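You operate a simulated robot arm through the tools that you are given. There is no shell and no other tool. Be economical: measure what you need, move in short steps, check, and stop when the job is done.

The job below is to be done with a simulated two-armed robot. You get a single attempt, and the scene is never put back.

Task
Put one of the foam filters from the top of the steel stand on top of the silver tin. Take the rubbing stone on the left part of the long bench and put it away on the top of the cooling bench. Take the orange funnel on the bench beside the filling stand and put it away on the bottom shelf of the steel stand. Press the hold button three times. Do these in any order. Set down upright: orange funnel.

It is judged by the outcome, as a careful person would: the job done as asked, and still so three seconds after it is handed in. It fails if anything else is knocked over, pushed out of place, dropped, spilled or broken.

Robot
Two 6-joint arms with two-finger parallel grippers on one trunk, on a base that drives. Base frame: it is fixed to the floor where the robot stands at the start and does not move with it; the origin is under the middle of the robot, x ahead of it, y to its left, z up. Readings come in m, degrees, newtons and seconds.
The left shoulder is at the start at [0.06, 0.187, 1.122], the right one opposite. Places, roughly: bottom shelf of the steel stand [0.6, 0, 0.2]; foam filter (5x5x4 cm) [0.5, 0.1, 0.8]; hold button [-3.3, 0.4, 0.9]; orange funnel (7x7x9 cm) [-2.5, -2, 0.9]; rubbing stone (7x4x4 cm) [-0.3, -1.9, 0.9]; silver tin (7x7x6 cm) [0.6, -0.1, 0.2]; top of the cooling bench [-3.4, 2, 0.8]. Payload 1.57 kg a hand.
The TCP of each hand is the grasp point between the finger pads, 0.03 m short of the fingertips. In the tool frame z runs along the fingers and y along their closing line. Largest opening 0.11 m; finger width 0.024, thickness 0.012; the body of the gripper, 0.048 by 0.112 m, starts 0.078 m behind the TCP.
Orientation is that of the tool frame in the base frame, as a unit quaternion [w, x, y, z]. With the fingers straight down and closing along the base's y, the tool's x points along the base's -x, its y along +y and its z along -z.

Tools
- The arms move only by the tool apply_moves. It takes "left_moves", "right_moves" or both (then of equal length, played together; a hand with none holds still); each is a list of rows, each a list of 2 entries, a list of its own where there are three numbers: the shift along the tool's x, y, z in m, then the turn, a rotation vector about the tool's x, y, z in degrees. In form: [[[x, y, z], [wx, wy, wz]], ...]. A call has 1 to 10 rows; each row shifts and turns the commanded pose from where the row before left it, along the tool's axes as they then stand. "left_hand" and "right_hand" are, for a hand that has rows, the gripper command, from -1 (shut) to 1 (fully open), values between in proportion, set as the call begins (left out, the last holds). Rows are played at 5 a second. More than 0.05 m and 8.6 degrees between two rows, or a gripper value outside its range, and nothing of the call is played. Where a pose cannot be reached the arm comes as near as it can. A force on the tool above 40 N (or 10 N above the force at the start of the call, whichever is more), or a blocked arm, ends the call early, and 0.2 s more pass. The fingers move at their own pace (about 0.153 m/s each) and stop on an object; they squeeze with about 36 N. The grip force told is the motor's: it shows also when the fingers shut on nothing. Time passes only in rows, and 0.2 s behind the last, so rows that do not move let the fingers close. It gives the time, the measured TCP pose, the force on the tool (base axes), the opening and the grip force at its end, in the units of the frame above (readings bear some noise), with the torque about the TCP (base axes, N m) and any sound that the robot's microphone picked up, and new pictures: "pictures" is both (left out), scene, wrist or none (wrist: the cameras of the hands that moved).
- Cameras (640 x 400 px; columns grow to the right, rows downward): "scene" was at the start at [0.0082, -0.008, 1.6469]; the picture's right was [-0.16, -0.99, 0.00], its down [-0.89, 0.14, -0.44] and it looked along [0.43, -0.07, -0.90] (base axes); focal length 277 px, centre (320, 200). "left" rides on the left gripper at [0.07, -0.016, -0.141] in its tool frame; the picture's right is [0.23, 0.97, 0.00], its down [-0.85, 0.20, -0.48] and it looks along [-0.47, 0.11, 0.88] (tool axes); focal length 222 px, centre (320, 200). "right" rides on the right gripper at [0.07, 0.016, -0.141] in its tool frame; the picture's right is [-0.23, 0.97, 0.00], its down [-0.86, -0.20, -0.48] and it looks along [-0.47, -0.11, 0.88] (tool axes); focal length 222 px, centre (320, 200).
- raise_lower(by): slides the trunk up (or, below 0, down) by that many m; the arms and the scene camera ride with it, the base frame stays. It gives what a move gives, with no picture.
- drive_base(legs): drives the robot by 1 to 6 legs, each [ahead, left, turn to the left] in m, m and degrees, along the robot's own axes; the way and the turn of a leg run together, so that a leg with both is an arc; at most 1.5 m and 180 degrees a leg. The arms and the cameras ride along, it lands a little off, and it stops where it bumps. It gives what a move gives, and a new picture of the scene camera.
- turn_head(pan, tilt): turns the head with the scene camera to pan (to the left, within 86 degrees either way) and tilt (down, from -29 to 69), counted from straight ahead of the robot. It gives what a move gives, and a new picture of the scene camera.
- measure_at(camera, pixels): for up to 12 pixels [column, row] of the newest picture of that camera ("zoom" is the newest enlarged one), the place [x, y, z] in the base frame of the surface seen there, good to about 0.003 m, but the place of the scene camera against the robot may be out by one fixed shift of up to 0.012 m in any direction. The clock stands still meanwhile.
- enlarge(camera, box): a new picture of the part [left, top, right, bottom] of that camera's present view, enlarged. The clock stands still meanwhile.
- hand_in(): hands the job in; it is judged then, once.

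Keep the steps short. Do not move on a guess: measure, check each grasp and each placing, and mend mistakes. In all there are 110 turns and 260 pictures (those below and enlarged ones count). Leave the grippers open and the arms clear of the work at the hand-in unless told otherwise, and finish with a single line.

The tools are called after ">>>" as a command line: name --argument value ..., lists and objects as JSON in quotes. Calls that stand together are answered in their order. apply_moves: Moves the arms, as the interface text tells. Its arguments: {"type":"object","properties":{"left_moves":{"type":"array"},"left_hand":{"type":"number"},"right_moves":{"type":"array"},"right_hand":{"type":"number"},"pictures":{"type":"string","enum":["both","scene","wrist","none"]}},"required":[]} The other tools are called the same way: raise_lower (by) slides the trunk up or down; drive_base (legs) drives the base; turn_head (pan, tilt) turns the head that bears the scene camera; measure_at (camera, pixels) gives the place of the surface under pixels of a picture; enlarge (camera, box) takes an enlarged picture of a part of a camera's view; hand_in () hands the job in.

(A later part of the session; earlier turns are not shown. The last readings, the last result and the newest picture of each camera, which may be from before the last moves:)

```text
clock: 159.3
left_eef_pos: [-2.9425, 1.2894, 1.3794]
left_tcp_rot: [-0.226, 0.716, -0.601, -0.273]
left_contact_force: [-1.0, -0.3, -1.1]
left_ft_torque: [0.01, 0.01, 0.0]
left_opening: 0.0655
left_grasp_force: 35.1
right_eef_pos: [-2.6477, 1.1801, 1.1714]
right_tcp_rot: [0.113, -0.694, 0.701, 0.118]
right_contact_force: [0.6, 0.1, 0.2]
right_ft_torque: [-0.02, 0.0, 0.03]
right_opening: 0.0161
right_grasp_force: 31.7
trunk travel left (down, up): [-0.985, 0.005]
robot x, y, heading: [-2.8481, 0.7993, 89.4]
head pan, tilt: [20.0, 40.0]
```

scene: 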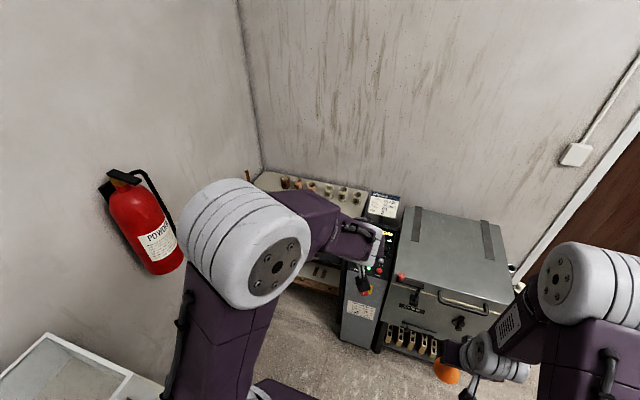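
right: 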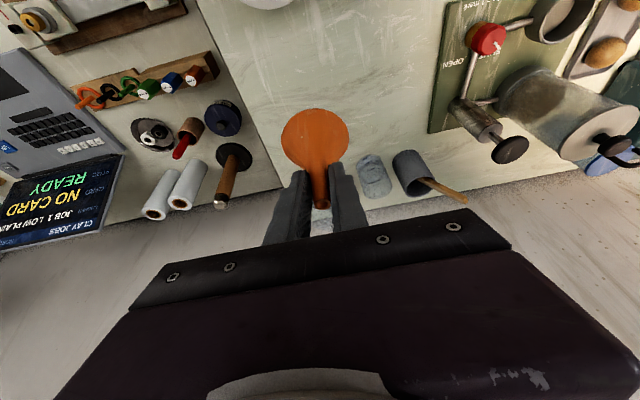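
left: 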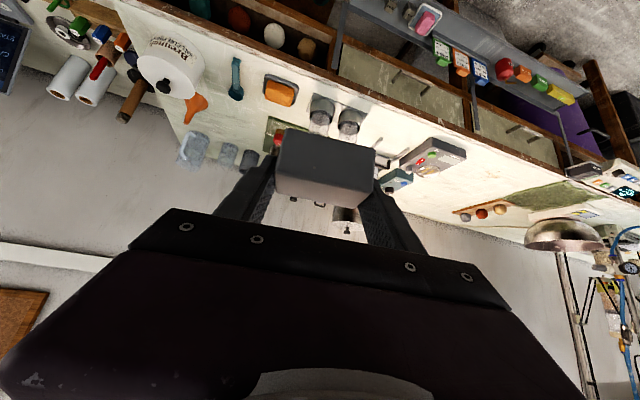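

>>> measure_at --camera "scene" --pixels '[[370, 245], [345, 330], [410, 225], [365, 235], [360, 200], [400, 340], [385, 203], [350, 258], [402, 277], [355, 187]]'

>>> apply_moves --left_moves '[[[0, 0, 0], [0, 0, 0]]]' --pictures "wrist"

```text
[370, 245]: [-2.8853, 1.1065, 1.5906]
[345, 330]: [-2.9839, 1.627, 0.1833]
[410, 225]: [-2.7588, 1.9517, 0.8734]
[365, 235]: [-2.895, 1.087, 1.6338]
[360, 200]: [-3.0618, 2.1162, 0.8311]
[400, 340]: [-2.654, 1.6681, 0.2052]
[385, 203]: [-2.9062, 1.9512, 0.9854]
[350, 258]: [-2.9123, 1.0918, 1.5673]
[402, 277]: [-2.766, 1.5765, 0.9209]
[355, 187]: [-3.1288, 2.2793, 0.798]
```

```text
clock: 159.8
left_eef_pos: [-2.9439, 1.2909, 1.3794]
left_tcp_rot: [-0.225, 0.717, -0.601, -0.273]
left_contact_force: [-0.1, -0.2, -1.5]
left_ft_torque: [-0.02, 0.04, -0.02]
left_opening: 0.0657
left_grasp_force: 36.1
right_eef_pos: [-2.648, 1.1809, 1.1719]
right_tcp_rot: [0.114, -0.694, 0.702, 0.117]
right_contact_force: [-0.6, 0.3, -0.7]
right_ft_torque: [0.0, 0.0, 0.02]
right_opening: 0.0161
right_grasp_force: 30.9
trunk travel left (down, up): [-0.985, 0.005]
robot x, y, heading: [-2.8433, 0.797, 89.2]
head pan, tilt: [20.0, 40.0]
```

left: 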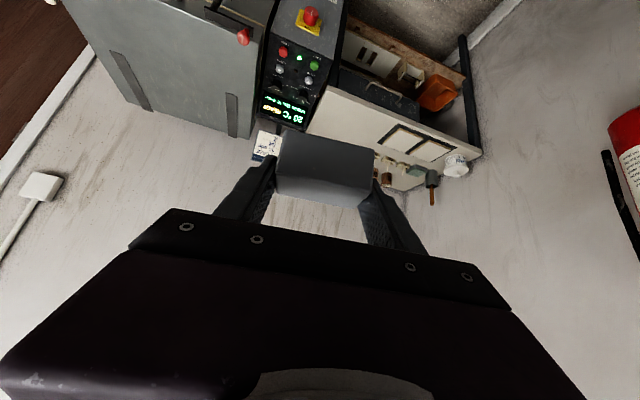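

>>> measure_at --camera "left" --pixels '[[335, 100], [315, 128], [360, 125], [340, 120], [385, 137], [400, 150], [390, 168], [440, 150], [478, 152], [410, 120], [375, 115], [380, 160]]'

>>> enlarge --camera "left" --box '[250, 60, 490, 210]'

```text
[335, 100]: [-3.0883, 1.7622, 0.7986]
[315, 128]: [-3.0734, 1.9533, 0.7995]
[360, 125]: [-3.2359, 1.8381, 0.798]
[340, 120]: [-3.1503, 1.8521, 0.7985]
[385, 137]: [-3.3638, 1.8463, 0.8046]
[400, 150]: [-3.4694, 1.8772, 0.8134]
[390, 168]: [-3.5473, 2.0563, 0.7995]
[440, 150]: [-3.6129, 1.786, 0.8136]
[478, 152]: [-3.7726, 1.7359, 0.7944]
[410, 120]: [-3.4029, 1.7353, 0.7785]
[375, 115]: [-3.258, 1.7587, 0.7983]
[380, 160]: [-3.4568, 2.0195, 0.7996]
```

```text
2.67 times, centred on (370, 135) of left
```

zoom: 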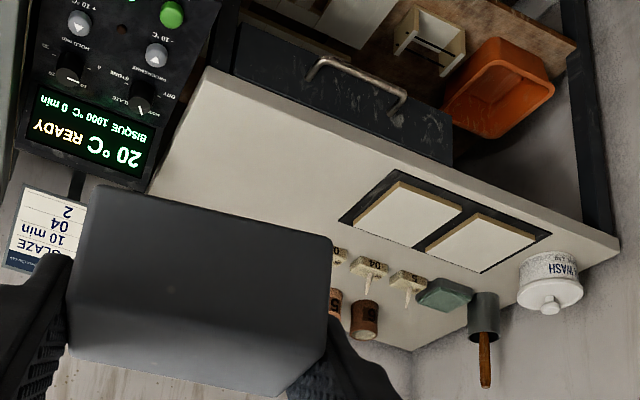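

Free spot on the cooling bench: around (-3.19,1.84), top 0.799. I raise the right hand 20 cm (to keep the funnel clear of the kiln), drive ahead 0.3 m, then lower the trunk.

>>> apply_moves --right_moves '[[[-0.0155, 0, -0.0455], [0, 0, 0]], [[-0.0155, 0, -0.0455], [0, 0, 0]], [[-0.0155, 0, -0.0455], [0, 0, 0]], [[-0.0155, 0, -0.0455], [0, 0, 0]]]' --pictures "none"

>>> drive_base --legs '[[0.3, 0.04, 0]]'

>>> raise_lower --by -0.25

```text
clock: 160.8
left_eef_pos: [-2.9437, 1.2887, 1.3789]
left_tcp_rot: [-0.226, 0.716, -0.601, -0.273]
left_contact_force: [0.1, -1.2, -1.6]
left_ft_torque: [-0.02, -0.04, 0.01]
left_opening: 0.0657
left_grasp_force: 36.0
right_eef_pos: [-2.6392, 1.1776, 1.3624]
right_tcp_rot: [0.115, -0.693, 0.702, 0.118]
right_contact_force: [0.0, -0.4, 0.3]
right_ft_torque: [0.03, 0.05, -0.01]
right_opening: 0.0163
right_grasp_force: 31.9
right hand out of reach, approached as far as the arm can: row 2
trunk travel left (down, up): [-0.985, 0.005]
robot x, y, heading: [-2.8394, 0.7974, 89.4]
head pan, tilt: [20.0, 40.0]
```

```text
clock: 162.8
left_eef_pos: [-2.9768, 1.5888, 1.3807]
left_tcp_rot: [-0.226, 0.714, -0.603, -0.273]
left_contact_force: [0.4, -1.1, -1.5]
left_ft_torque: [0.0, 0.02, -0.03]
left_opening: 0.0658
left_grasp_force: 36.2
right_eef_pos: [-2.6724, 1.4777, 1.3616]
right_tcp_rot: [0.114, -0.692, 0.703, 0.118]
right_contact_force: [0.1, -0.2, -0.5]
right_ft_torque: [0.03, 0.02, 0.0]
right_opening: 0.0163
right_grasp_force: 31.0
trunk travel left (down, up): [-0.985, 0.005]
robot x, y, heading: [-2.8842, 1.0999, 88.6]
head pan, tilt: [20.0, 40.0]
```

scene: 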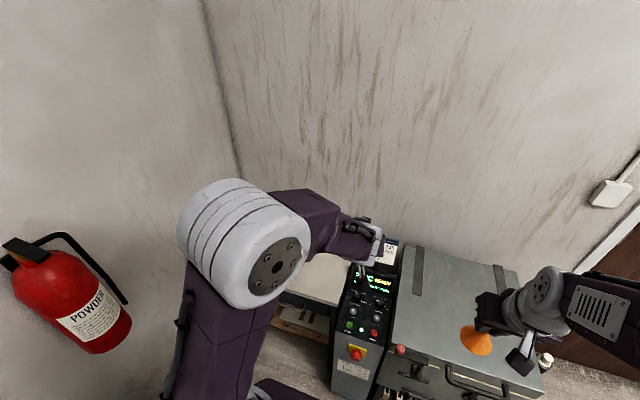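

```text
clock: 165.4
left_eef_pos: [-2.9765, 1.5914, 1.129]
left_tcp_rot: [-0.226, 0.714, -0.604, -0.272]
left_contact_force: [0.9, -0.4, -2.0]
left_ft_torque: [0.02, -0.02, -0.01]
left_opening: 0.0657
left_grasp_force: 35.7
right_eef_pos: [-2.6728, 1.4805, 1.1112]
right_tcp_rot: [0.115, -0.692, 0.704, 0.116]
right_contact_force: [-0.4, 0.4, 0.6]
right_ft_torque: [0.01, -0.02, -0.03]
right_opening: 0.0161
right_grasp_force: 30.9
trunk travel left (down, up): [-0.735, 0.255]
robot x, y, heading: [-2.8777, 1.104, 88.8]
head pan, tilt: [20.0, 40.0]
```

I move the left hand left past the control box, then forward and down over the spot.

>>> apply_moves --left_moves '[[[-0.0203, 0.0386, 0.0182], [0, 0, 0]], [[-0.0203, 0.0386, 0.0182], [0, 0, 0]], [[-0.0203, 0.0386, 0.0182], [0, 0, 0]], [[-0.0203, 0.0386, 0.0182], [0, 0, 0]], [[-0.0203, 0.0386, 0.0182], [0, 0, 0]], [[0.0058, -0.0052, 0.0482], [0, 0, 0]], [[0.0058, -0.0052, 0.0482], [0, 0, 0]], [[0.0058, -0.0052, 0.0482], [0, 0, 0]], [[0.0058, -0.0052, 0.0482], [0, 0, 0]], [[0, 0, 0], [0, 0, 0]]]'

```text
clock: 167.6
left_eef_pos: [-3.1876, 1.8005, 0.9679]
left_tcp_rot: [-0.226, 0.715, -0.603, -0.272]
left_contact_force: [1.2, -0.4, -2.1]
left_ft_torque: [0.0, 0.02, 0.07]
left_opening: 0.0653
left_grasp_force: 35.7
right_eef_pos: [-2.673, 1.4808, 1.1124]
right_tcp_rot: [0.115, -0.692, 0.703, 0.116]
right_contact_force: [-0.2, 0.2, -0.4]
right_ft_torque: [0.04, 0.03, -0.01]
right_opening: 0.0158
right_grasp_force: 30.8
trunk travel left (down, up): [-0.735, 0.255]
robot x, y, heading: [-2.8814, 1.1034, 89.2]
head pan, tilt: [20.0, 40.0]
```

scene: 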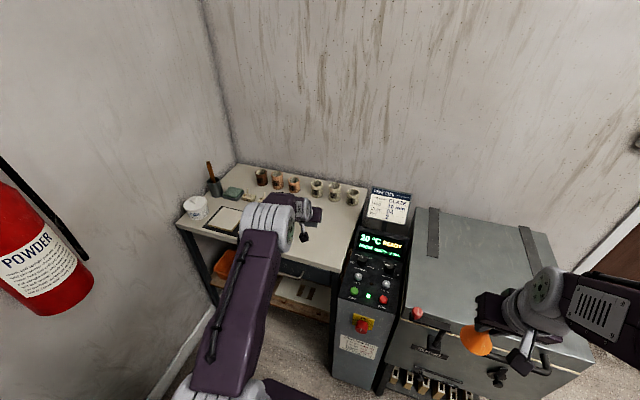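
left: 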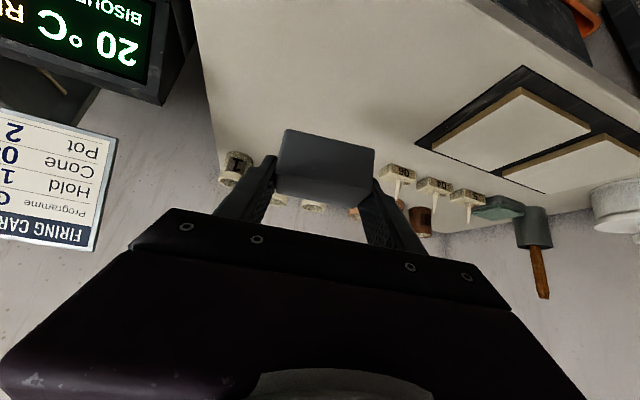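

Over the free area. Descend 12 cm.

>>> apply_moves --left_moves '[[[0.022, -0.0014, 0.0348], [0, 0, 0]], [[0.022, -0.0014, 0.0348], [0, 0, 0]], [[0.022, -0.0014, 0.0348], [0, 0, 0]], [[0, 0, 0], [0, 0, 0]]]' --pictures "wrist"

```text
clock: 168.6
left_eef_pos: [-3.1898, 1.8266, 0.8458]
left_tcp_rot: [-0.226, 0.714, -0.604, -0.272]
left_contact_force: [-0.2, 0.7, -1.6]
left_ft_torque: [0.03, -0.03, -0.01]
left_opening: 0.0657
left_grasp_force: 35.9
right_eef_pos: [-2.6731, 1.4809, 1.1117]
right_tcp_rot: [0.115, -0.692, 0.703, 0.117]
right_contact_force: [0.2, 0.1, 0.0]
right_ft_torque: [0.0, -0.04, 0.05]
right_opening: 0.0161
right_grasp_force: 31.9
trunk travel left (down, up): [-0.735, 0.255]
robot x, y, heading: [-2.8802, 1.1002, 88.9]
head pan, tilt: [20.0, 40.0]
```

left: 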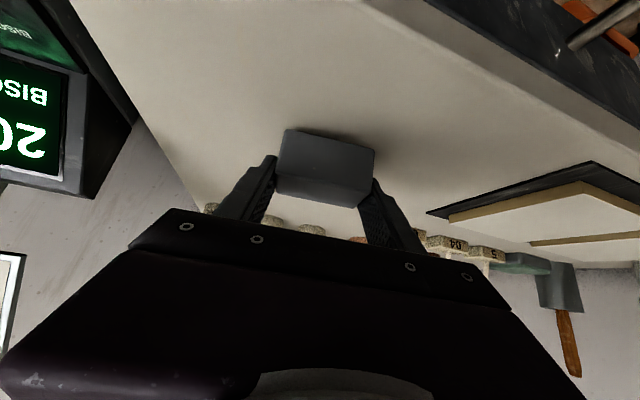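

Lower another ~9 mm feeling for contact.

>>> apply_moves --left_moves '[[[0.002, 0, 0.0023], [0, 0, 0]], [[0.002, 0, 0.0023], [0, 0, 0]], [[0.002, 0, 0.0023], [0, 0, 0]], [[0, 0, 0], [0, 0, 0]]]' --pictures "none"

```text
clock: 169.6
left_eef_pos: [-3.1898, 1.8238, 0.8411]
left_tcp_rot: [-0.226, 0.715, -0.603, -0.272]
left_contact_force: [0.5, -0.1, -1.7]
left_ft_torque: [-0.02, 0.03, 0.01]
left_opening: 0.0656
left_grasp_force: 35.5
left hand out of reach, approached as far as the arm can: row 2
right_eef_pos: [-2.6732, 1.4811, 1.1114]
right_tcp_rot: [0.115, -0.692, 0.703, 0.116]
right_contact_force: [0.1, -0.4, -0.5]
right_ft_torque: [-0.04, -0.06, -0.01]
right_opening: 0.0163
right_grasp_force: 31.3
trunk travel left (down, up): [-0.735, 0.255]
robot x, y, heading: [-2.8832, 1.104, 89.1]
head pan, tilt: [20.0, 40.0]
```

>>> raise_lower --by -0.005

```text
clock: 170.1
left_eef_pos: [-3.1884, 1.8242, 0.837]
left_tcp_rot: [-0.227, 0.715, -0.602, -0.274]
left_contact_force: [0.5, 0.4, -0.4]
left_ft_torque: [0.03, -0.02, -0.03]
left_opening: 0.0659
left_grasp_force: 36.0
right_eef_pos: [-2.6735, 1.4812, 1.1074]
right_tcp_rot: [0.115, -0.691, 0.704, 0.115]
right_contact_force: [0.3, -0.1, 0.2]
right_ft_torque: [-0.03, -0.01, 0.01]
right_opening: 0.0162
right_grasp_force: 31.9
trunk travel left (down, up): [-0.73, 0.26]
robot x, y, heading: [-2.883, 1.0999, 89.0]
head pan, tilt: [20.0, 40.0]
```

Force relaxing (-1.7→-0.4): nearly in contact. Two more millimetres.

>>> raise_lower --by -0.002

>>> apply_moves --left_moves '[[[0, 0, 0], [0, 0, 0]], [[0, 0, 0], [0, 0, 0]], [[0, 0, 0], [0, 0, 0]]]' --left_hand 0.75 --pictures "wrist"

```text
clock: 170.7
left_eef_pos: [-3.1892, 1.8241, 0.8373]
left_tcp_rot: [-0.228, 0.714, -0.603, -0.274]
left_contact_force: [-1.3, 0.1, 5.9]
left_ft_torque: [0.22, -0.22, 0.06]
left_opening: 0.0655
left_grasp_force: 35.6
right_eef_pos: [-2.6733, 1.48, 1.1056]
right_tcp_rot: [0.114, -0.692, 0.703, 0.118]
right_contact_force: [0.7, -0.9, -0.6]
right_ft_torque: [0.01, -0.01, -0.01]
right_opening: 0.0161
right_grasp_force: 31.7
trunk travel left (down, up): [-0.728, 0.262]
robot x, y, heading: [-2.8817, 1.0988, 89.0]
head pan, tilt: [20.0, 40.0]
```

```text
clock: 171.4
left_eef_pos: [-3.1892, 1.8232, 0.8355]
left_tcp_rot: [-0.226, 0.715, -0.603, -0.272]
left_contact_force: [0.2, -0.1, 0.9]
left_ft_torque: [0.01, -0.01, -0.01]
left_opening: 0.0962
left_grasp_force: 0.0
right_eef_pos: [-2.6724, 1.4804, 1.1045]
right_tcp_rot: [0.114, -0.692, 0.703, 0.116]
right_contact_force: [0.5, 0.3, -0.6]
right_ft_torque: [-0.03, -0.01, 0.03]
right_opening: 0.0162
right_grasp_force: 31.7
trunk travel left (down, up): [-0.728, 0.262]
robot x, y, heading: [-2.8803, 1.0996, 89.0]
head pan, tilt: [20.0, 40.0]
```

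left: 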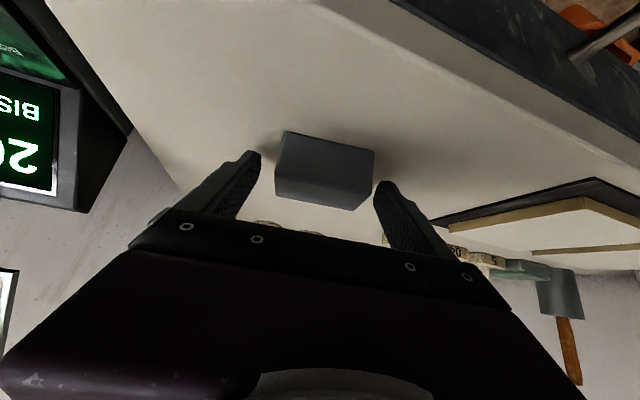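

Stone placed. Retract along the fingers, then bring the hand up and inward.

>>> apply_moves --left_moves '[[[0, 0, -0.04], [0, 0, 0]], [[0, 0, -0.045], [0, 0, 0]], [[0, 0, -0.048], [0, 0, 0]], [[0, 0, -0.048], [0, 0, 0]], [[-0.02, 0, -0.04], [0, 0, 0]], [[0.02, -0.04, 0], [0, 0, 0]], [[0.02, -0.04, -0.02], [0, 0, 0]], [[0.02, -0.04, -0.02], [0, 0, 0]], [[0.02, -0.04, -0.02], [0, 0, 0]]]' --left_hand 0.75

>>> enlarge --camera "scene" --box '[170, 150, 420, 300]'

```text
clock: 173.4
left_eef_pos: [-2.9938, 1.6215, 1.0059]
left_tcp_rot: [-0.225, 0.714, -0.603, -0.274]
left_contact_force: [-0.6, -0.7, 0.5]
left_ft_torque: [-0.01, 0.01, 0.01]
left_opening: 0.0961
left_grasp_force: 0.0
right_eef_pos: [-2.6714, 1.4803, 1.1038]
right_tcp_rot: [0.114, -0.692, 0.703, 0.116]
right_contact_force: [0.5, -0.7, -0.1]
right_ft_torque: [0.01, 0.01, 0.03]
right_opening: 0.0158
right_grasp_force: 31.6
trunk travel left (down, up): [-0.728, 0.262]
robot x, y, heading: [-2.8847, 1.0987, 88.8]
head pan, tilt: [20.0, 40.0]
```

scene: 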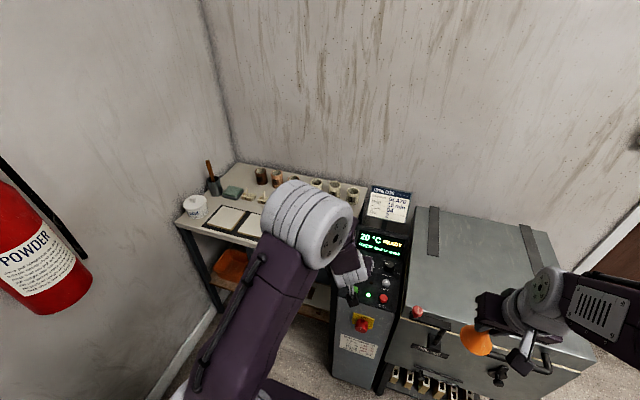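
left: 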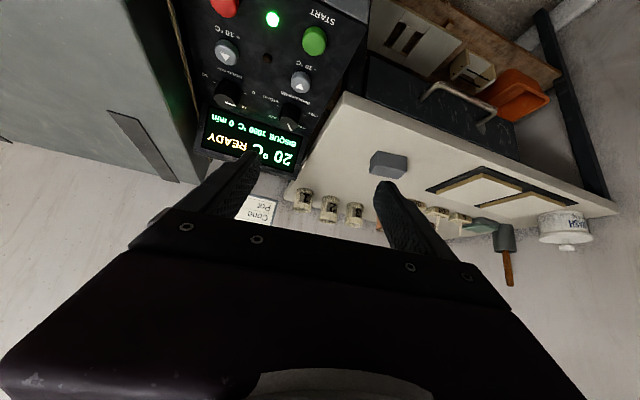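

```text
2.56 times, centred on (295, 225) of scene
```

zoom: 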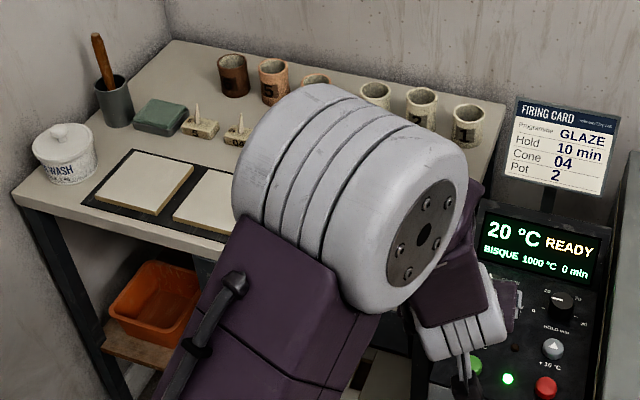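

Stone rests on the cooling bench. Next: the hold button. I back out, shift right, turn to face west.

>>> drive_base --legs '[[-0.45, -0.05, 0], [0, -0.25, 0], [0, 0, 91]]'

>>> turn_head --pan 10 --tilt 40

```text
clock: 181.5
left_eef_pos: [-3.11, 0.5298, 1.0051]
left_tcp_rot: [0.031, 0.932, 0.074, -0.353]
left_contact_force: [0.1, -0.3, 0.6]
left_ft_torque: [-0.02, 0.01, 0.01]
left_opening: 0.0962
left_grasp_force: 0.1
right_eef_pos: [-2.9665, 0.8502, 1.1042]
right_tcp_rot: [0.0, 0.986, -0.012, -0.164]
right_contact_force: [-0.4, -0.3, -0.1]
right_ft_torque: [-0.01, -0.02, 0.03]
right_opening: 0.0161
right_grasp_force: 31.2
trunk travel left (down, up): [-0.728, 0.262]
robot x, y, heading: [-2.591, 0.6401, 178.5]
head pan, tilt: [20.0, 40.0]
```

scene: 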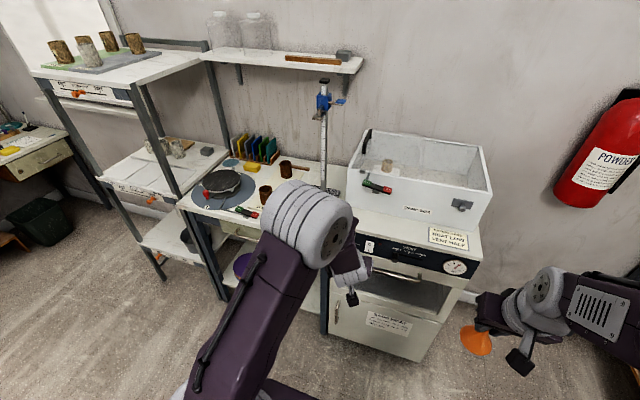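

```text
clock: 182.2
left_eef_pos: [-3.1107, 0.53, 1.0042]
left_tcp_rot: [0.031, 0.932, 0.075, -0.353]
left_contact_force: [0.0, -0.1, 0.7]
left_ft_torque: [0.01, 0.01, 0.01]
left_opening: 0.0962
left_grasp_force: 0.0
right_eef_pos: [-2.9664, 0.8508, 1.1049]
right_tcp_rot: [0.001, 0.986, -0.012, -0.163]
right_contact_force: [0.0, -0.2, 0.1]
right_ft_torque: [0.0, 0.01, 0.0]
right_opening: 0.0161
right_grasp_force: 31.2
trunk travel left (down, up): [-0.728, 0.262]
robot x, y, heading: [-2.5881, 0.6387, 178.4]
head pan, tilt: [10.0, 40.0]
```

scene: 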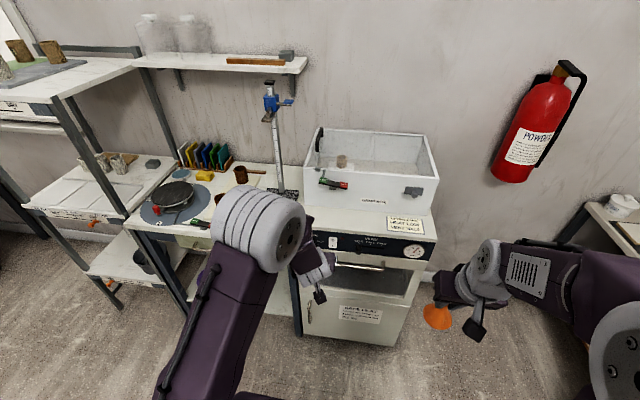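

The left arm hides the instrument; view through the left wrist camera.

>>> enlarge --camera "left" --box '[0, 0, 640, 400]'

```text
1.00 times, centred on (320, 200) of left (not enlarged: the box is as wide or as high as the picture)
```

zoom: 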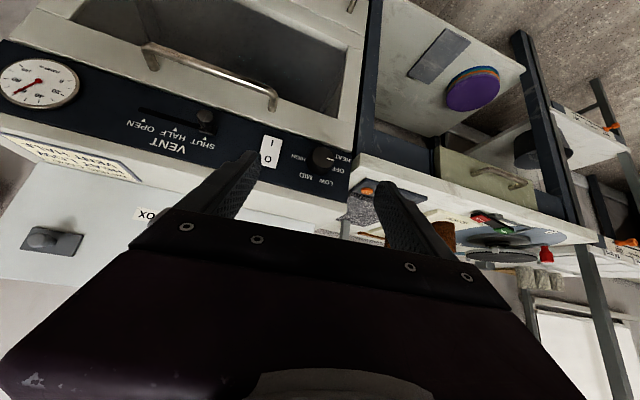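

>>> drive_base --legs '[[-0.1, 0, 0], [0, 0.38, 1.5]]'

>>> turn_head --pan -5 --tilt 45

>>> enlarge --camera "scene" --box '[230, 120, 410, 260]'

```text
clock: 185.3
left_eef_pos: [-3.0121, 0.1393, 1.0062]
left_tcp_rot: [0.036, 0.931, 0.086, -0.352]
left_contact_force: [0.0, 0.3, 0.2]
left_ft_torque: [-0.01, 0.03, -0.02]
left_opening: 0.0964
left_grasp_force: 0.1
right_eef_pos: [-2.8771, 0.4642, 1.1039]
right_tcp_rot: [0.003, 0.987, -0.001, -0.163]
right_contact_force: [-0.4, -0.1, 0.0]
right_ft_torque: [0.02, -0.02, -0.01]
right_opening: 0.0158
right_grasp_force: 31.7
trunk travel left (down, up): [-0.728, 0.262]
robot x, y, heading: [-2.4986, 0.2616, 180.1]
head pan, tilt: [10.0, 40.0]
```

scene: 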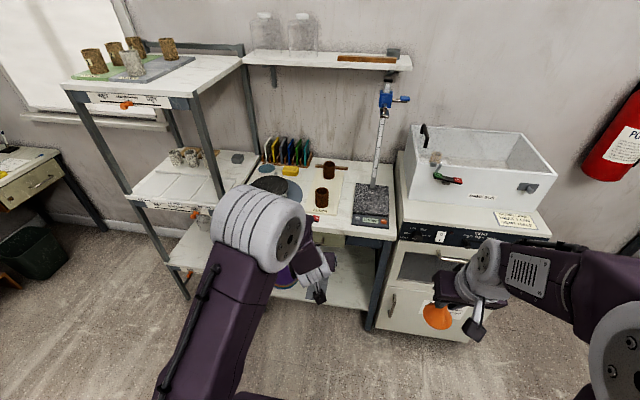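

```text
clock: 186.1
left_eef_pos: [-3.0127, 0.1407, 1.0042]
left_tcp_rot: [0.036, 0.931, 0.086, -0.352]
left_contact_force: [0.7, 0.1, 1.3]
left_ft_torque: [0.01, 0.0, -0.01]
left_opening: 0.0962
left_grasp_force: 0.0
right_eef_pos: [-2.8779, 0.4648, 1.1043]
right_tcp_rot: [0.002, 0.987, 0.0, -0.164]
right_contact_force: [0.8, -0.7, -0.5]
right_ft_torque: [0.0, 0.0, 0.01]
right_opening: 0.0161
right_grasp_force: 31.7
trunk travel left (down, up): [-0.728, 0.262]
robot x, y, heading: [-2.4903, 0.262, 180.0]
head pan, tilt: [-5.0, 45.0]
```

scene: 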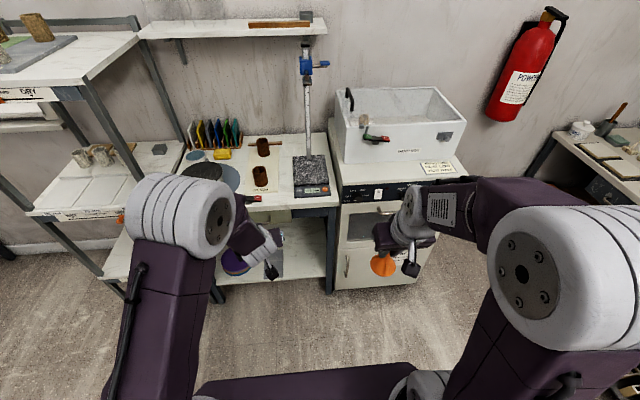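

```text
2.86 times, centred on (320, 190) of scene
```

zoom: 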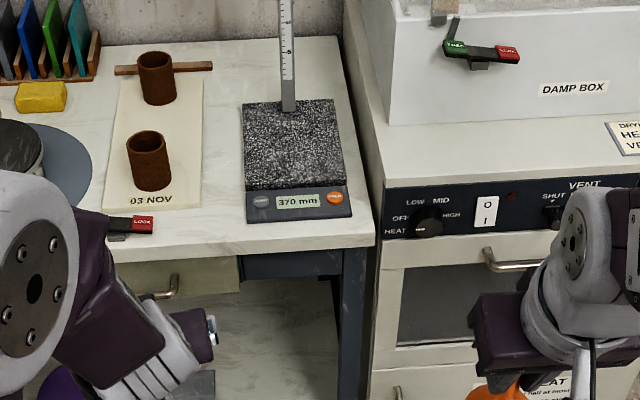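

The height gauge's panel is visible: display "370 mm" with a gray and an orange button. I read the labels with a tighter zoom.

>>> enlarge --camera "scene" --box '[294, 178, 338, 206]'

>>> measure_at --camera "scene" --pixels '[[324, 189], [301, 191], [312, 190], [328, 196], [310, 160], [309, 100]]'

```text
14.29 times, centred on (316, 192) of scene
```

zoom: 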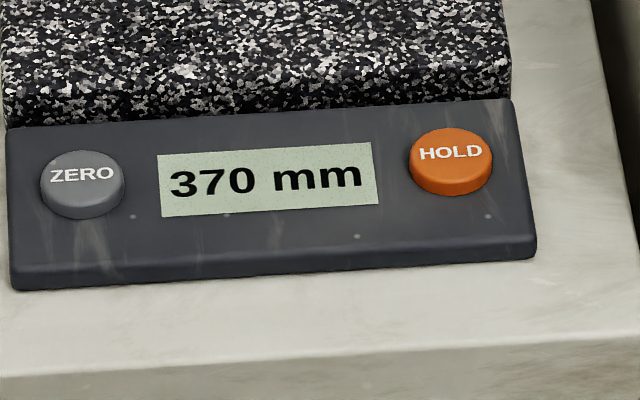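

```text
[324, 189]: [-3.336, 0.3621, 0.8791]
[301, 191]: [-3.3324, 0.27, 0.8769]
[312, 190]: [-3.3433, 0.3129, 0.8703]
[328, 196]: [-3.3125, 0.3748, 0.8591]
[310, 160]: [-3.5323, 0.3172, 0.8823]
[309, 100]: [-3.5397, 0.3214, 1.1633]
```

HOLD is the orange button at ≈(-3.336,0.362,0.879), facing up. I close the left gripper, position the base, and check with the wrist camera.

>>> drive_base --legs '[[0, -0.23, 0], [0.13, 0, 0]]'

>>> apply_moves --left_moves '[[[0, 0, 0], [0, 0, 0]], [[0, 0, 0], [0, 0, 0]], [[0, 0, 0], [0, 0, 0]]]' --left_hand -1

```text
clock: 188.7
left_eef_pos: [-3.1409, 0.3694, 1.0056]
left_tcp_rot: [0.035, 0.931, 0.085, -0.352]
left_contact_force: [-0.5, 0.7, -0.3]
left_ft_torque: [0.0, 0.0, -0.02]
left_opening: 0.0961
left_grasp_force: 0.1
right_eef_pos: [-3.0038, 0.6936, 1.1049]
right_tcp_rot: [0.002, 0.987, -0.003, -0.163]
right_contact_force: [0.3, -0.9, 0.0]
right_ft_torque: [0.01, -0.01, 0.0]
right_opening: 0.016
right_grasp_force: 31.1
trunk travel left (down, up): [-0.728, 0.262]
robot x, y, heading: [-2.6242, 0.4863, 179.8]
head pan, tilt: [-5.0, 45.0]
```

scene: 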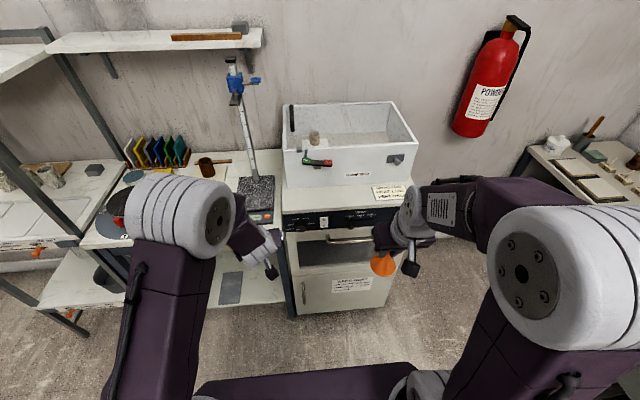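

```text
clock: 189.5
left_eef_pos: [-3.1425, 0.369, 1.0062]
left_tcp_rot: [0.035, 0.932, 0.084, -0.351]
left_contact_force: [0.2, -0.7, 0.5]
left_ft_torque: [0.0, -0.01, -0.04]
left_opening: 0.0002
left_grasp_force: 21.5
right_eef_pos: [-3.0045, 0.6945, 1.104]
right_tcp_rot: [0.002, 0.987, -0.002, -0.163]
right_contact_force: [1.1, 0.3, 0.1]
right_ft_torque: [0.02, 0.0, 0.02]
right_opening: 0.0157
right_grasp_force: 31.2
trunk travel left (down, up): [-0.728, 0.262]
robot x, y, heading: [-2.6194, 0.4914, 179.7]
head pan, tilt: [-5.0, 45.0]
```

scene: 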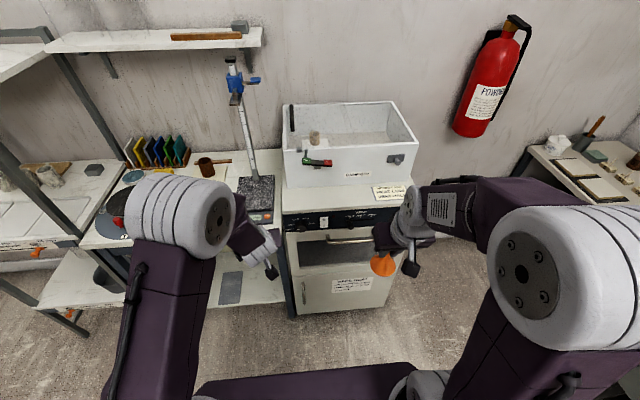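
left: 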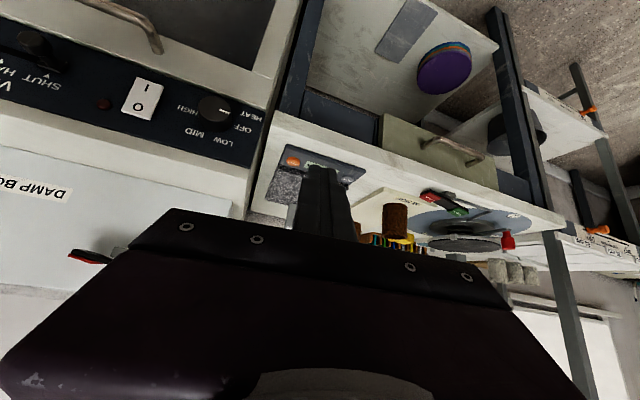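

>>> enlarge --camera "left" --box '[265, 140, 375, 210]'

>>> measure_at --camera "left" --pixels '[[293, 161], [289, 161], [297, 162], [293, 164], [292, 159], [286, 154], [283, 172], [285, 185]]'

```text
5.71 times, centred on (320, 175) of left
```

zoom: 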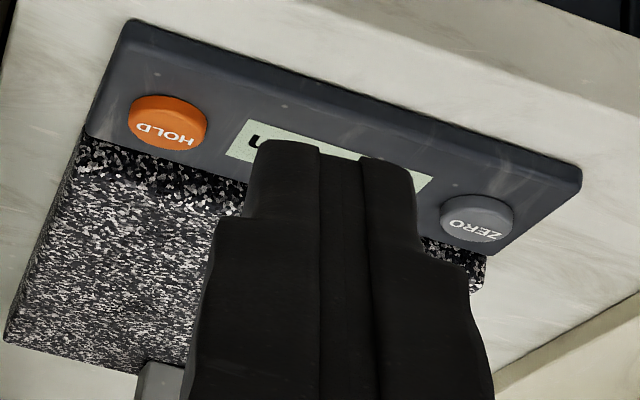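

```text
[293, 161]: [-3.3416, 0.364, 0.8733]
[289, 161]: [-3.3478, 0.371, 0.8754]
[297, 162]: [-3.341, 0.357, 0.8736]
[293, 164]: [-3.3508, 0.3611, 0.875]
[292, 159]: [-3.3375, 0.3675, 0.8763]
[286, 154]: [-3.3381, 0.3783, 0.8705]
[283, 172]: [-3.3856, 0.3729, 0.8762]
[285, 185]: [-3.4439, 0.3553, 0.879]
```

Wrist view gives the button centre ≈(-3.343,0.364), top 0.8755. I move to hover 4 cm above it.

>>> apply_moves --left_moves '[[[-0.0201, -0.0065, 0.0337], [0, 0, 0]], [[-0.0201, -0.0065, 0.0337], [0, 0, 0]], [[-0.0201, -0.0065, 0.0337], [0, 0, 0]], [[-0.0201, -0.0065, 0.0337], [0, 0, 0]], [[-0.0201, -0.0065, 0.0337], [0, 0, 0]], [[0, 0, 0], [0, 0, 0]]]' --pictures "wrist"

>>> enlarge --camera "left" --box '[265, 80, 385, 190]'

```text
clock: 190.9
left_eef_pos: [-3.3285, 0.3682, 0.9445]
left_tcp_rot: [0.036, 0.931, 0.085, -0.352]
left_contact_force: [-0.6, -0.3, 0.3]
left_ft_torque: [-0.01, 0.01, 0.01]
left_opening: 0.0
left_grasp_force: 21.6
right_eef_pos: [-3.0038, 0.6939, 1.1047]
right_tcp_rot: [0.003, 0.987, -0.002, -0.163]
right_contact_force: [0.5, -0.4, 0.3]
right_ft_torque: [0.01, 0.04, -0.01]
right_opening: 0.0155
right_grasp_force: 31.3
trunk travel left (down, up): [-0.728, 0.262]
robot x, y, heading: [-2.6229, 0.4888, 179.7]
head pan, tilt: [-5.0, 45.0]
```

left: 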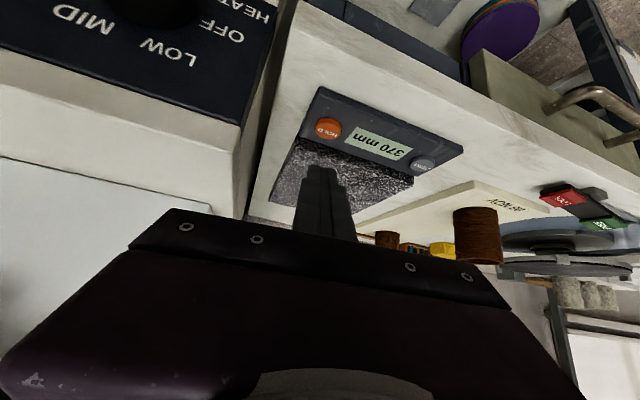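

```text
3.64 times, centred on (325, 135) of left
```

zoom: 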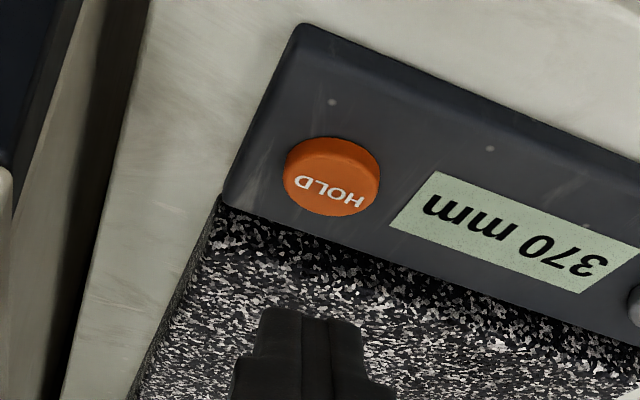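

>>> measure_at --camera "zoom" --pixels '[[328, 188], [295, 180], [365, 195], [330, 165], [325, 208], [220, 190], [300, 222], [340, 236], [300, 330]]'

```text
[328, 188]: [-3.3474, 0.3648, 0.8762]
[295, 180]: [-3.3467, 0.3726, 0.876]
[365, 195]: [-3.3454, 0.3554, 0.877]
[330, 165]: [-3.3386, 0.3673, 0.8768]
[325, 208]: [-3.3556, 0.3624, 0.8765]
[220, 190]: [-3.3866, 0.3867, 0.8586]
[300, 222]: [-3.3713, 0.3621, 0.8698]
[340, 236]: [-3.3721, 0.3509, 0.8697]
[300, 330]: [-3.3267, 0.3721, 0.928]
```

Descend to 8 mm above, then a first press: 12 mm down, hold, back up.

>>> apply_moves --left_moves '[[[0.0149, 0, 0.0268], [0, 0, 0]], [[0, 0, 0], [0, 0, 0]], [[0.004, 0, 0.0045], [0, 0, 0]], [[0.004, 0, 0.0045], [0, 0, 0]], [[0, 0, 0], [0, 0, 0]]]' --pictures "wrist"

>>> enlarge --camera "left" --box '[265, 80, 425, 200]'

```text
clock: 192.1
left_eef_pos: [-3.3379, 0.3656, 0.9045]
left_tcp_rot: [0.035, 0.932, 0.084, -0.352]
left_contact_force: [-0.7, -0.5, 2.6]
left_ft_torque: [-0.03, 0.03, 0.0]
left_opening: 0.0
left_grasp_force: 20.9
right_eef_pos: [-3.0041, 0.6935, 1.1045]
right_tcp_rot: [0.003, 0.987, -0.002, -0.163]
right_contact_force: [-0.4, 0.5, -0.1]
right_ft_torque: [-0.01, 0.03, -0.02]
right_opening: 0.0157
right_grasp_force: 31.7
trunk travel left (down, up): [-0.728, 0.262]
robot x, y, heading: [-2.6217, 0.4882, 179.8]
head pan, tilt: [-5.0, 45.0]
heard: click
```

left: 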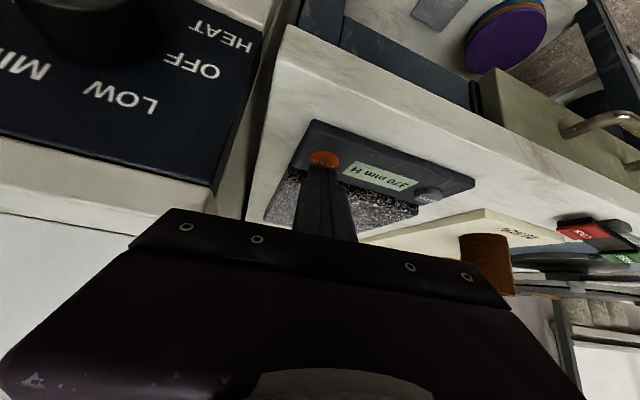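

```text
3.33 times, centred on (345, 140) of left
```

zoom: 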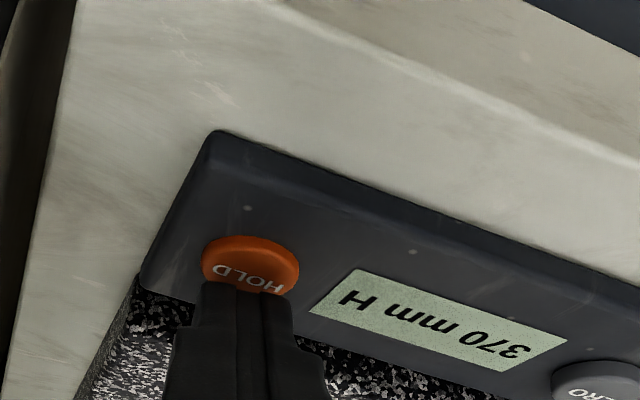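

Click heard; display shows "370 mm H": press one registered. Release fully (12 mm up).

>>> apply_moves --left_moves '[[[-0.004, 0, -0.0045], [0, 0, 0]], [[-0.004, 0, -0.0045], [0, 0, 0]], [[-0.003, 0, -0.0034], [0, 0, 0]], [[0, 0, 0], [0, 0, 0]]]' --pictures "none"

>>> apply_moves --left_moves '[[[0.003, 0, 0.0034], [0, 0, 0]], [[0.004, 0, 0.0045], [0, 0, 0]], [[0.004, 0, 0.0045], [0, 0, 0]], [[0, 0, 0], [0, 0, 0]]]' --pictures "wrist"

>>> enlarge --camera "left" --box '[265, 80, 425, 200]'

```text
clock: 193.1
left_eef_pos: [-3.3394, 0.3648, 0.9194]
left_tcp_rot: [0.035, 0.932, 0.085, -0.351]
left_contact_force: [0.1, -0.1, -0.2]
left_ft_torque: [0.03, -0.01, 0.02]
left_opening: 0.0
left_grasp_force: 20.9
right_eef_pos: [-3.0043, 0.6937, 1.1038]
right_tcp_rot: [0.002, 0.987, -0.002, -0.164]
right_contact_force: [0.8, -0.9, -0.2]
right_ft_torque: [0.02, -0.03, -0.01]
right_opening: 0.0158
right_grasp_force: 31.4
trunk travel left (down, up): [-0.728, 0.262]
robot x, y, heading: [-2.6223, 0.4893, 179.8]
head pan, tilt: [-5.0, 45.0]
```

```text
clock: 194.1
left_eef_pos: [-3.3385, 0.366, 0.9034]
left_tcp_rot: [0.035, 0.931, 0.085, -0.353]
left_contact_force: [-1.4, -0.9, 3.4]
left_ft_torque: [-0.03, 0.06, 0.03]
left_opening: 0.0
left_grasp_force: 21.4
right_eef_pos: [-3.0046, 0.6938, 1.1047]
right_tcp_rot: [0.002, 0.986, -0.003, -0.164]
right_contact_force: [-0.9, -0.5, -1.0]
right_ft_torque: [0.02, 0.02, 0.04]
right_opening: 0.0157
right_grasp_force: 31.4
trunk travel left (down, up): [-0.728, 0.262]
robot x, y, heading: [-2.6233, 0.4906, 180.0]
head pan, tilt: [-5.0, 45.0]
heard: click
```

left: 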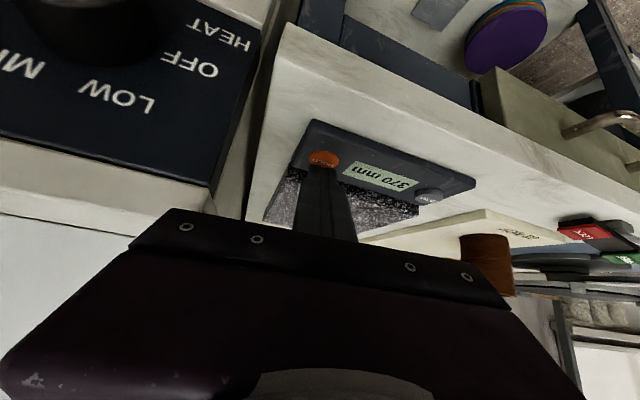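

```text
3.33 times, centred on (345, 140) of left
```

zoom: 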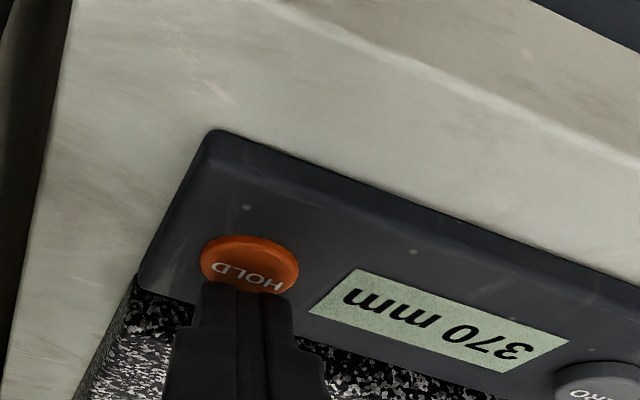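

Second click (H toggled off). Now release and press the third time.

>>> apply_moves --left_moves '[[[-0.004, 0, -0.0045], [0, 0, 0]], [[-0.004, 0, -0.0045], [0, 0, 0]], [[-0.003, 0, -0.0034], [0, 0, 0]], [[0, 0, 0], [0, 0, 0]]]' --pictures "none"

>>> apply_moves --left_moves '[[[0.003, 0, 0.0034], [0, 0, 0]], [[0.004, 0, 0.0045], [0, 0, 0]], [[0.004, 0, 0.0045], [0, 0, 0]], [[0, 0, 0], [0, 0, 0]]]' --pictures "none"

>>> apply_moves --left_moves '[[[-0.004, 0, -0.0045], [0, 0, 0]], [[-0.008, 0, -0.009], [0, 0, 0]], [[-0.02, 0, -0.0225], [0, 0, 0]], [[0, 0, 0], [0, 0, 0]]]' --pictures "wrist"

>>> enlarge --camera "left" --box '[265, 80, 425, 200]'

```text
clock: 195.1
left_eef_pos: [-3.3391, 0.3665, 0.919]
left_tcp_rot: [0.034, 0.932, 0.084, -0.352]
left_contact_force: [-0.4, 0.0, -0.7]
left_ft_torque: [0.02, 0.01, -0.02]
left_opening: 0.0
left_grasp_force: 21.3
right_eef_pos: [-3.0058, 0.6932, 1.1036]
right_tcp_rot: [0.003, 0.986, -0.002, -0.164]
right_contact_force: [-1.5, -0.3, -0.6]
right_ft_torque: [0.03, -0.02, 0.01]
right_opening: 0.0158
right_grasp_force: 31.4
trunk travel left (down, up): [-0.728, 0.262]
robot x, y, heading: [-2.6234, 0.4884, 179.7]
head pan, tilt: [-5.0, 45.0]
```

```text
clock: 196.1
left_eef_pos: [-3.3371, 0.3652, 0.904]
left_tcp_rot: [0.035, 0.931, 0.084, -0.353]
left_contact_force: [-1.4, -1.0, 2.6]
left_ft_torque: [-0.02, 0.08, 0.05]
left_opening: 0.0001
left_grasp_force: 21.3
right_eef_pos: [-3.0036, 0.6931, 1.1038]
right_tcp_rot: [0.002, 0.987, -0.003, -0.163]
right_contact_force: [0.2, 1.0, -1.2]
right_ft_torque: [-0.01, 0.01, -0.04]
right_opening: 0.0159
right_grasp_force: 31.5
trunk travel left (down, up): [-0.728, 0.262]
robot x, y, heading: [-2.6228, 0.4893, 179.6]
head pan, tilt: [-5.0, 45.0]
heard: click
```

```text
clock: 197.1
left_eef_pos: [-3.338, 0.3658, 0.9511]
left_tcp_rot: [0.034, 0.932, 0.084, -0.352]
left_contact_force: [-0.7, 0.4, -0.6]
left_ft_torque: [0.02, 0.03, -0.01]
left_opening: 0.0
left_grasp_force: 21.0
right_eef_pos: [-3.005, 0.6932, 1.1041]
right_tcp_rot: [0.003, 0.987, -0.002, -0.163]
right_contact_force: [-0.7, 0.8, -0.3]
right_ft_torque: [0.03, -0.02, -0.01]
right_opening: 0.016
right_grasp_force: 31.6
trunk travel left (down, up): [-0.728, 0.262]
robot x, y, heading: [-2.624, 0.4883, 179.8]
head pan, tilt: [-5.0, 45.0]
```

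left: 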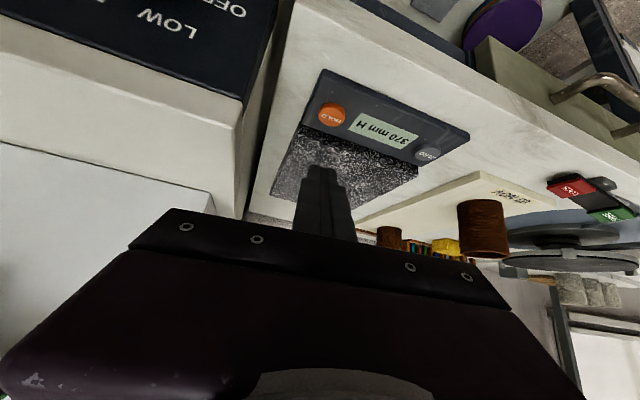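

```text
3.33 times, centred on (345, 140) of left
```

zoom: 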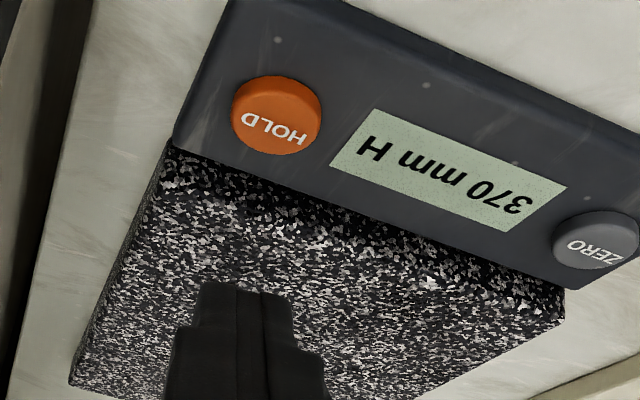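

Third click heard, display "H" again: three presses done. Now I back off, turn and take the known south corridor with the funnel.

>>> apply_moves --left_moves '[[[0.03, 0, -0.035], [0, 0, 0]], [[0.03, 0, -0.035], [0, 0, 0]], [[0.03, 0, -0.035], [0, 0, 0]], [[0.03, 0, -0.035], [0, 0, 0]], [[0.03, 0, -0.035], [0, 0, 0]]]' --pictures "none"

>>> drive_base --legs '[[-0.3, 0, 0], [0, 0, 90], [1.4, 0, 0]]'

>>> turn_head --pan 80 --tilt 40

```text
clock: 198.3
left_eef_pos: [-3.1126, 0.4081, 0.9852]
left_tcp_rot: [0.034, 0.931, 0.084, -0.354]
left_contact_force: [-0.3, 0.3, 0.2]
left_ft_torque: [-0.01, 0.03, 0.03]
left_opening: 0.0
left_grasp_force: 20.9
right_eef_pos: [-3.0022, 0.6944, 1.1049]
right_tcp_rot: [0.003, 0.987, -0.002, -0.163]
right_contact_force: [-0.6, 0.2, 0.1]
right_ft_torque: [0.04, 0.01, 0.04]
right_opening: 0.0154
right_grasp_force: 30.9
trunk travel left (down, up): [-0.728, 0.262]
robot x, y, heading: [-2.6215, 0.4905, 179.7]
head pan, tilt: [-5.0, 45.0]
```

```text
clock: 210.9
left_eef_pos: [-2.194, -1.4092, 0.9842]
left_tcp_rot: [0.276, 0.592, 0.724, -0.222]
left_contact_force: [-0.6, 0.3, -0.3]
left_ft_torque: [0.0, 0.01, -0.02]
left_opening: 0.0002
left_grasp_force: 21.0
right_eef_pos: [-2.4817, -1.3059, 1.1046]
right_tcp_rot: [0.118, 0.692, 0.704, -0.113]
right_contact_force: [0.3, -0.4, -0.1]
right_ft_torque: [-0.01, 0.0, 0.02]
right_opening: 0.0157
right_grasp_force: 31.4
trunk travel left (down, up): [-0.728, 0.262]
robot x, y, heading: [-2.2867, -0.9201, -89.2]
head pan, tilt: [-5.0, 45.0]
```

scene: 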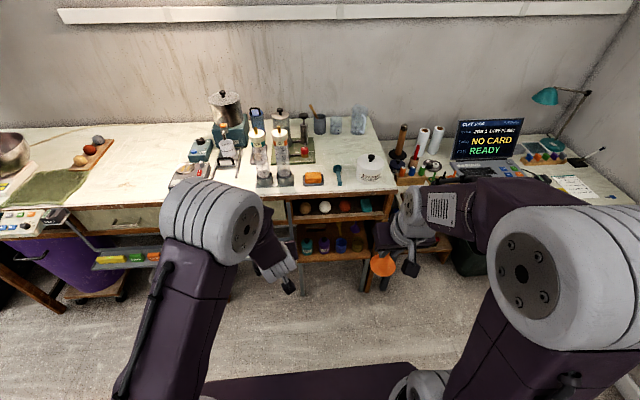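

```text
clock: 212.4
left_eef_pos: [-2.1923, -1.41, 0.9835]
left_tcp_rot: [0.276, 0.592, 0.724, -0.222]
left_contact_force: [0.0, 0.2, -0.1]
left_ft_torque: [0.02, 0.0, -0.01]
left_opening: 0.0001
left_grasp_force: 21.1
right_eef_pos: [-2.4825, -1.3052, 1.1051]
right_tcp_rot: [0.118, 0.691, 0.704, -0.112]
right_contact_force: [-0.7, -0.1, -0.4]
right_ft_torque: [-0.02, 0.01, 0.01]
right_opening: 0.0157
right_grasp_force: 31.0
trunk travel left (down, up): [-0.728, 0.262]
robot x, y, heading: [-2.2866, -0.9204, -89.3]
head pan, tilt: [80.0, 40.0]
```

scene: 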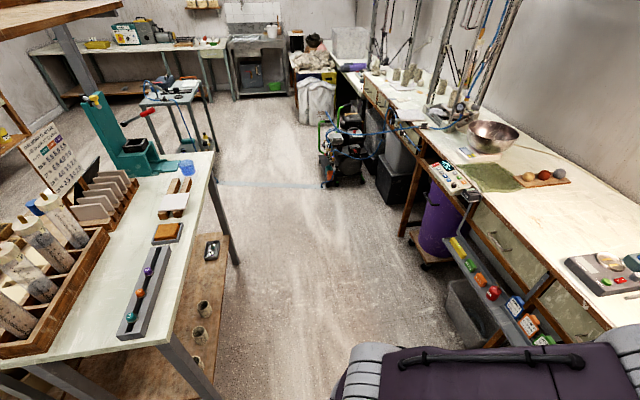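

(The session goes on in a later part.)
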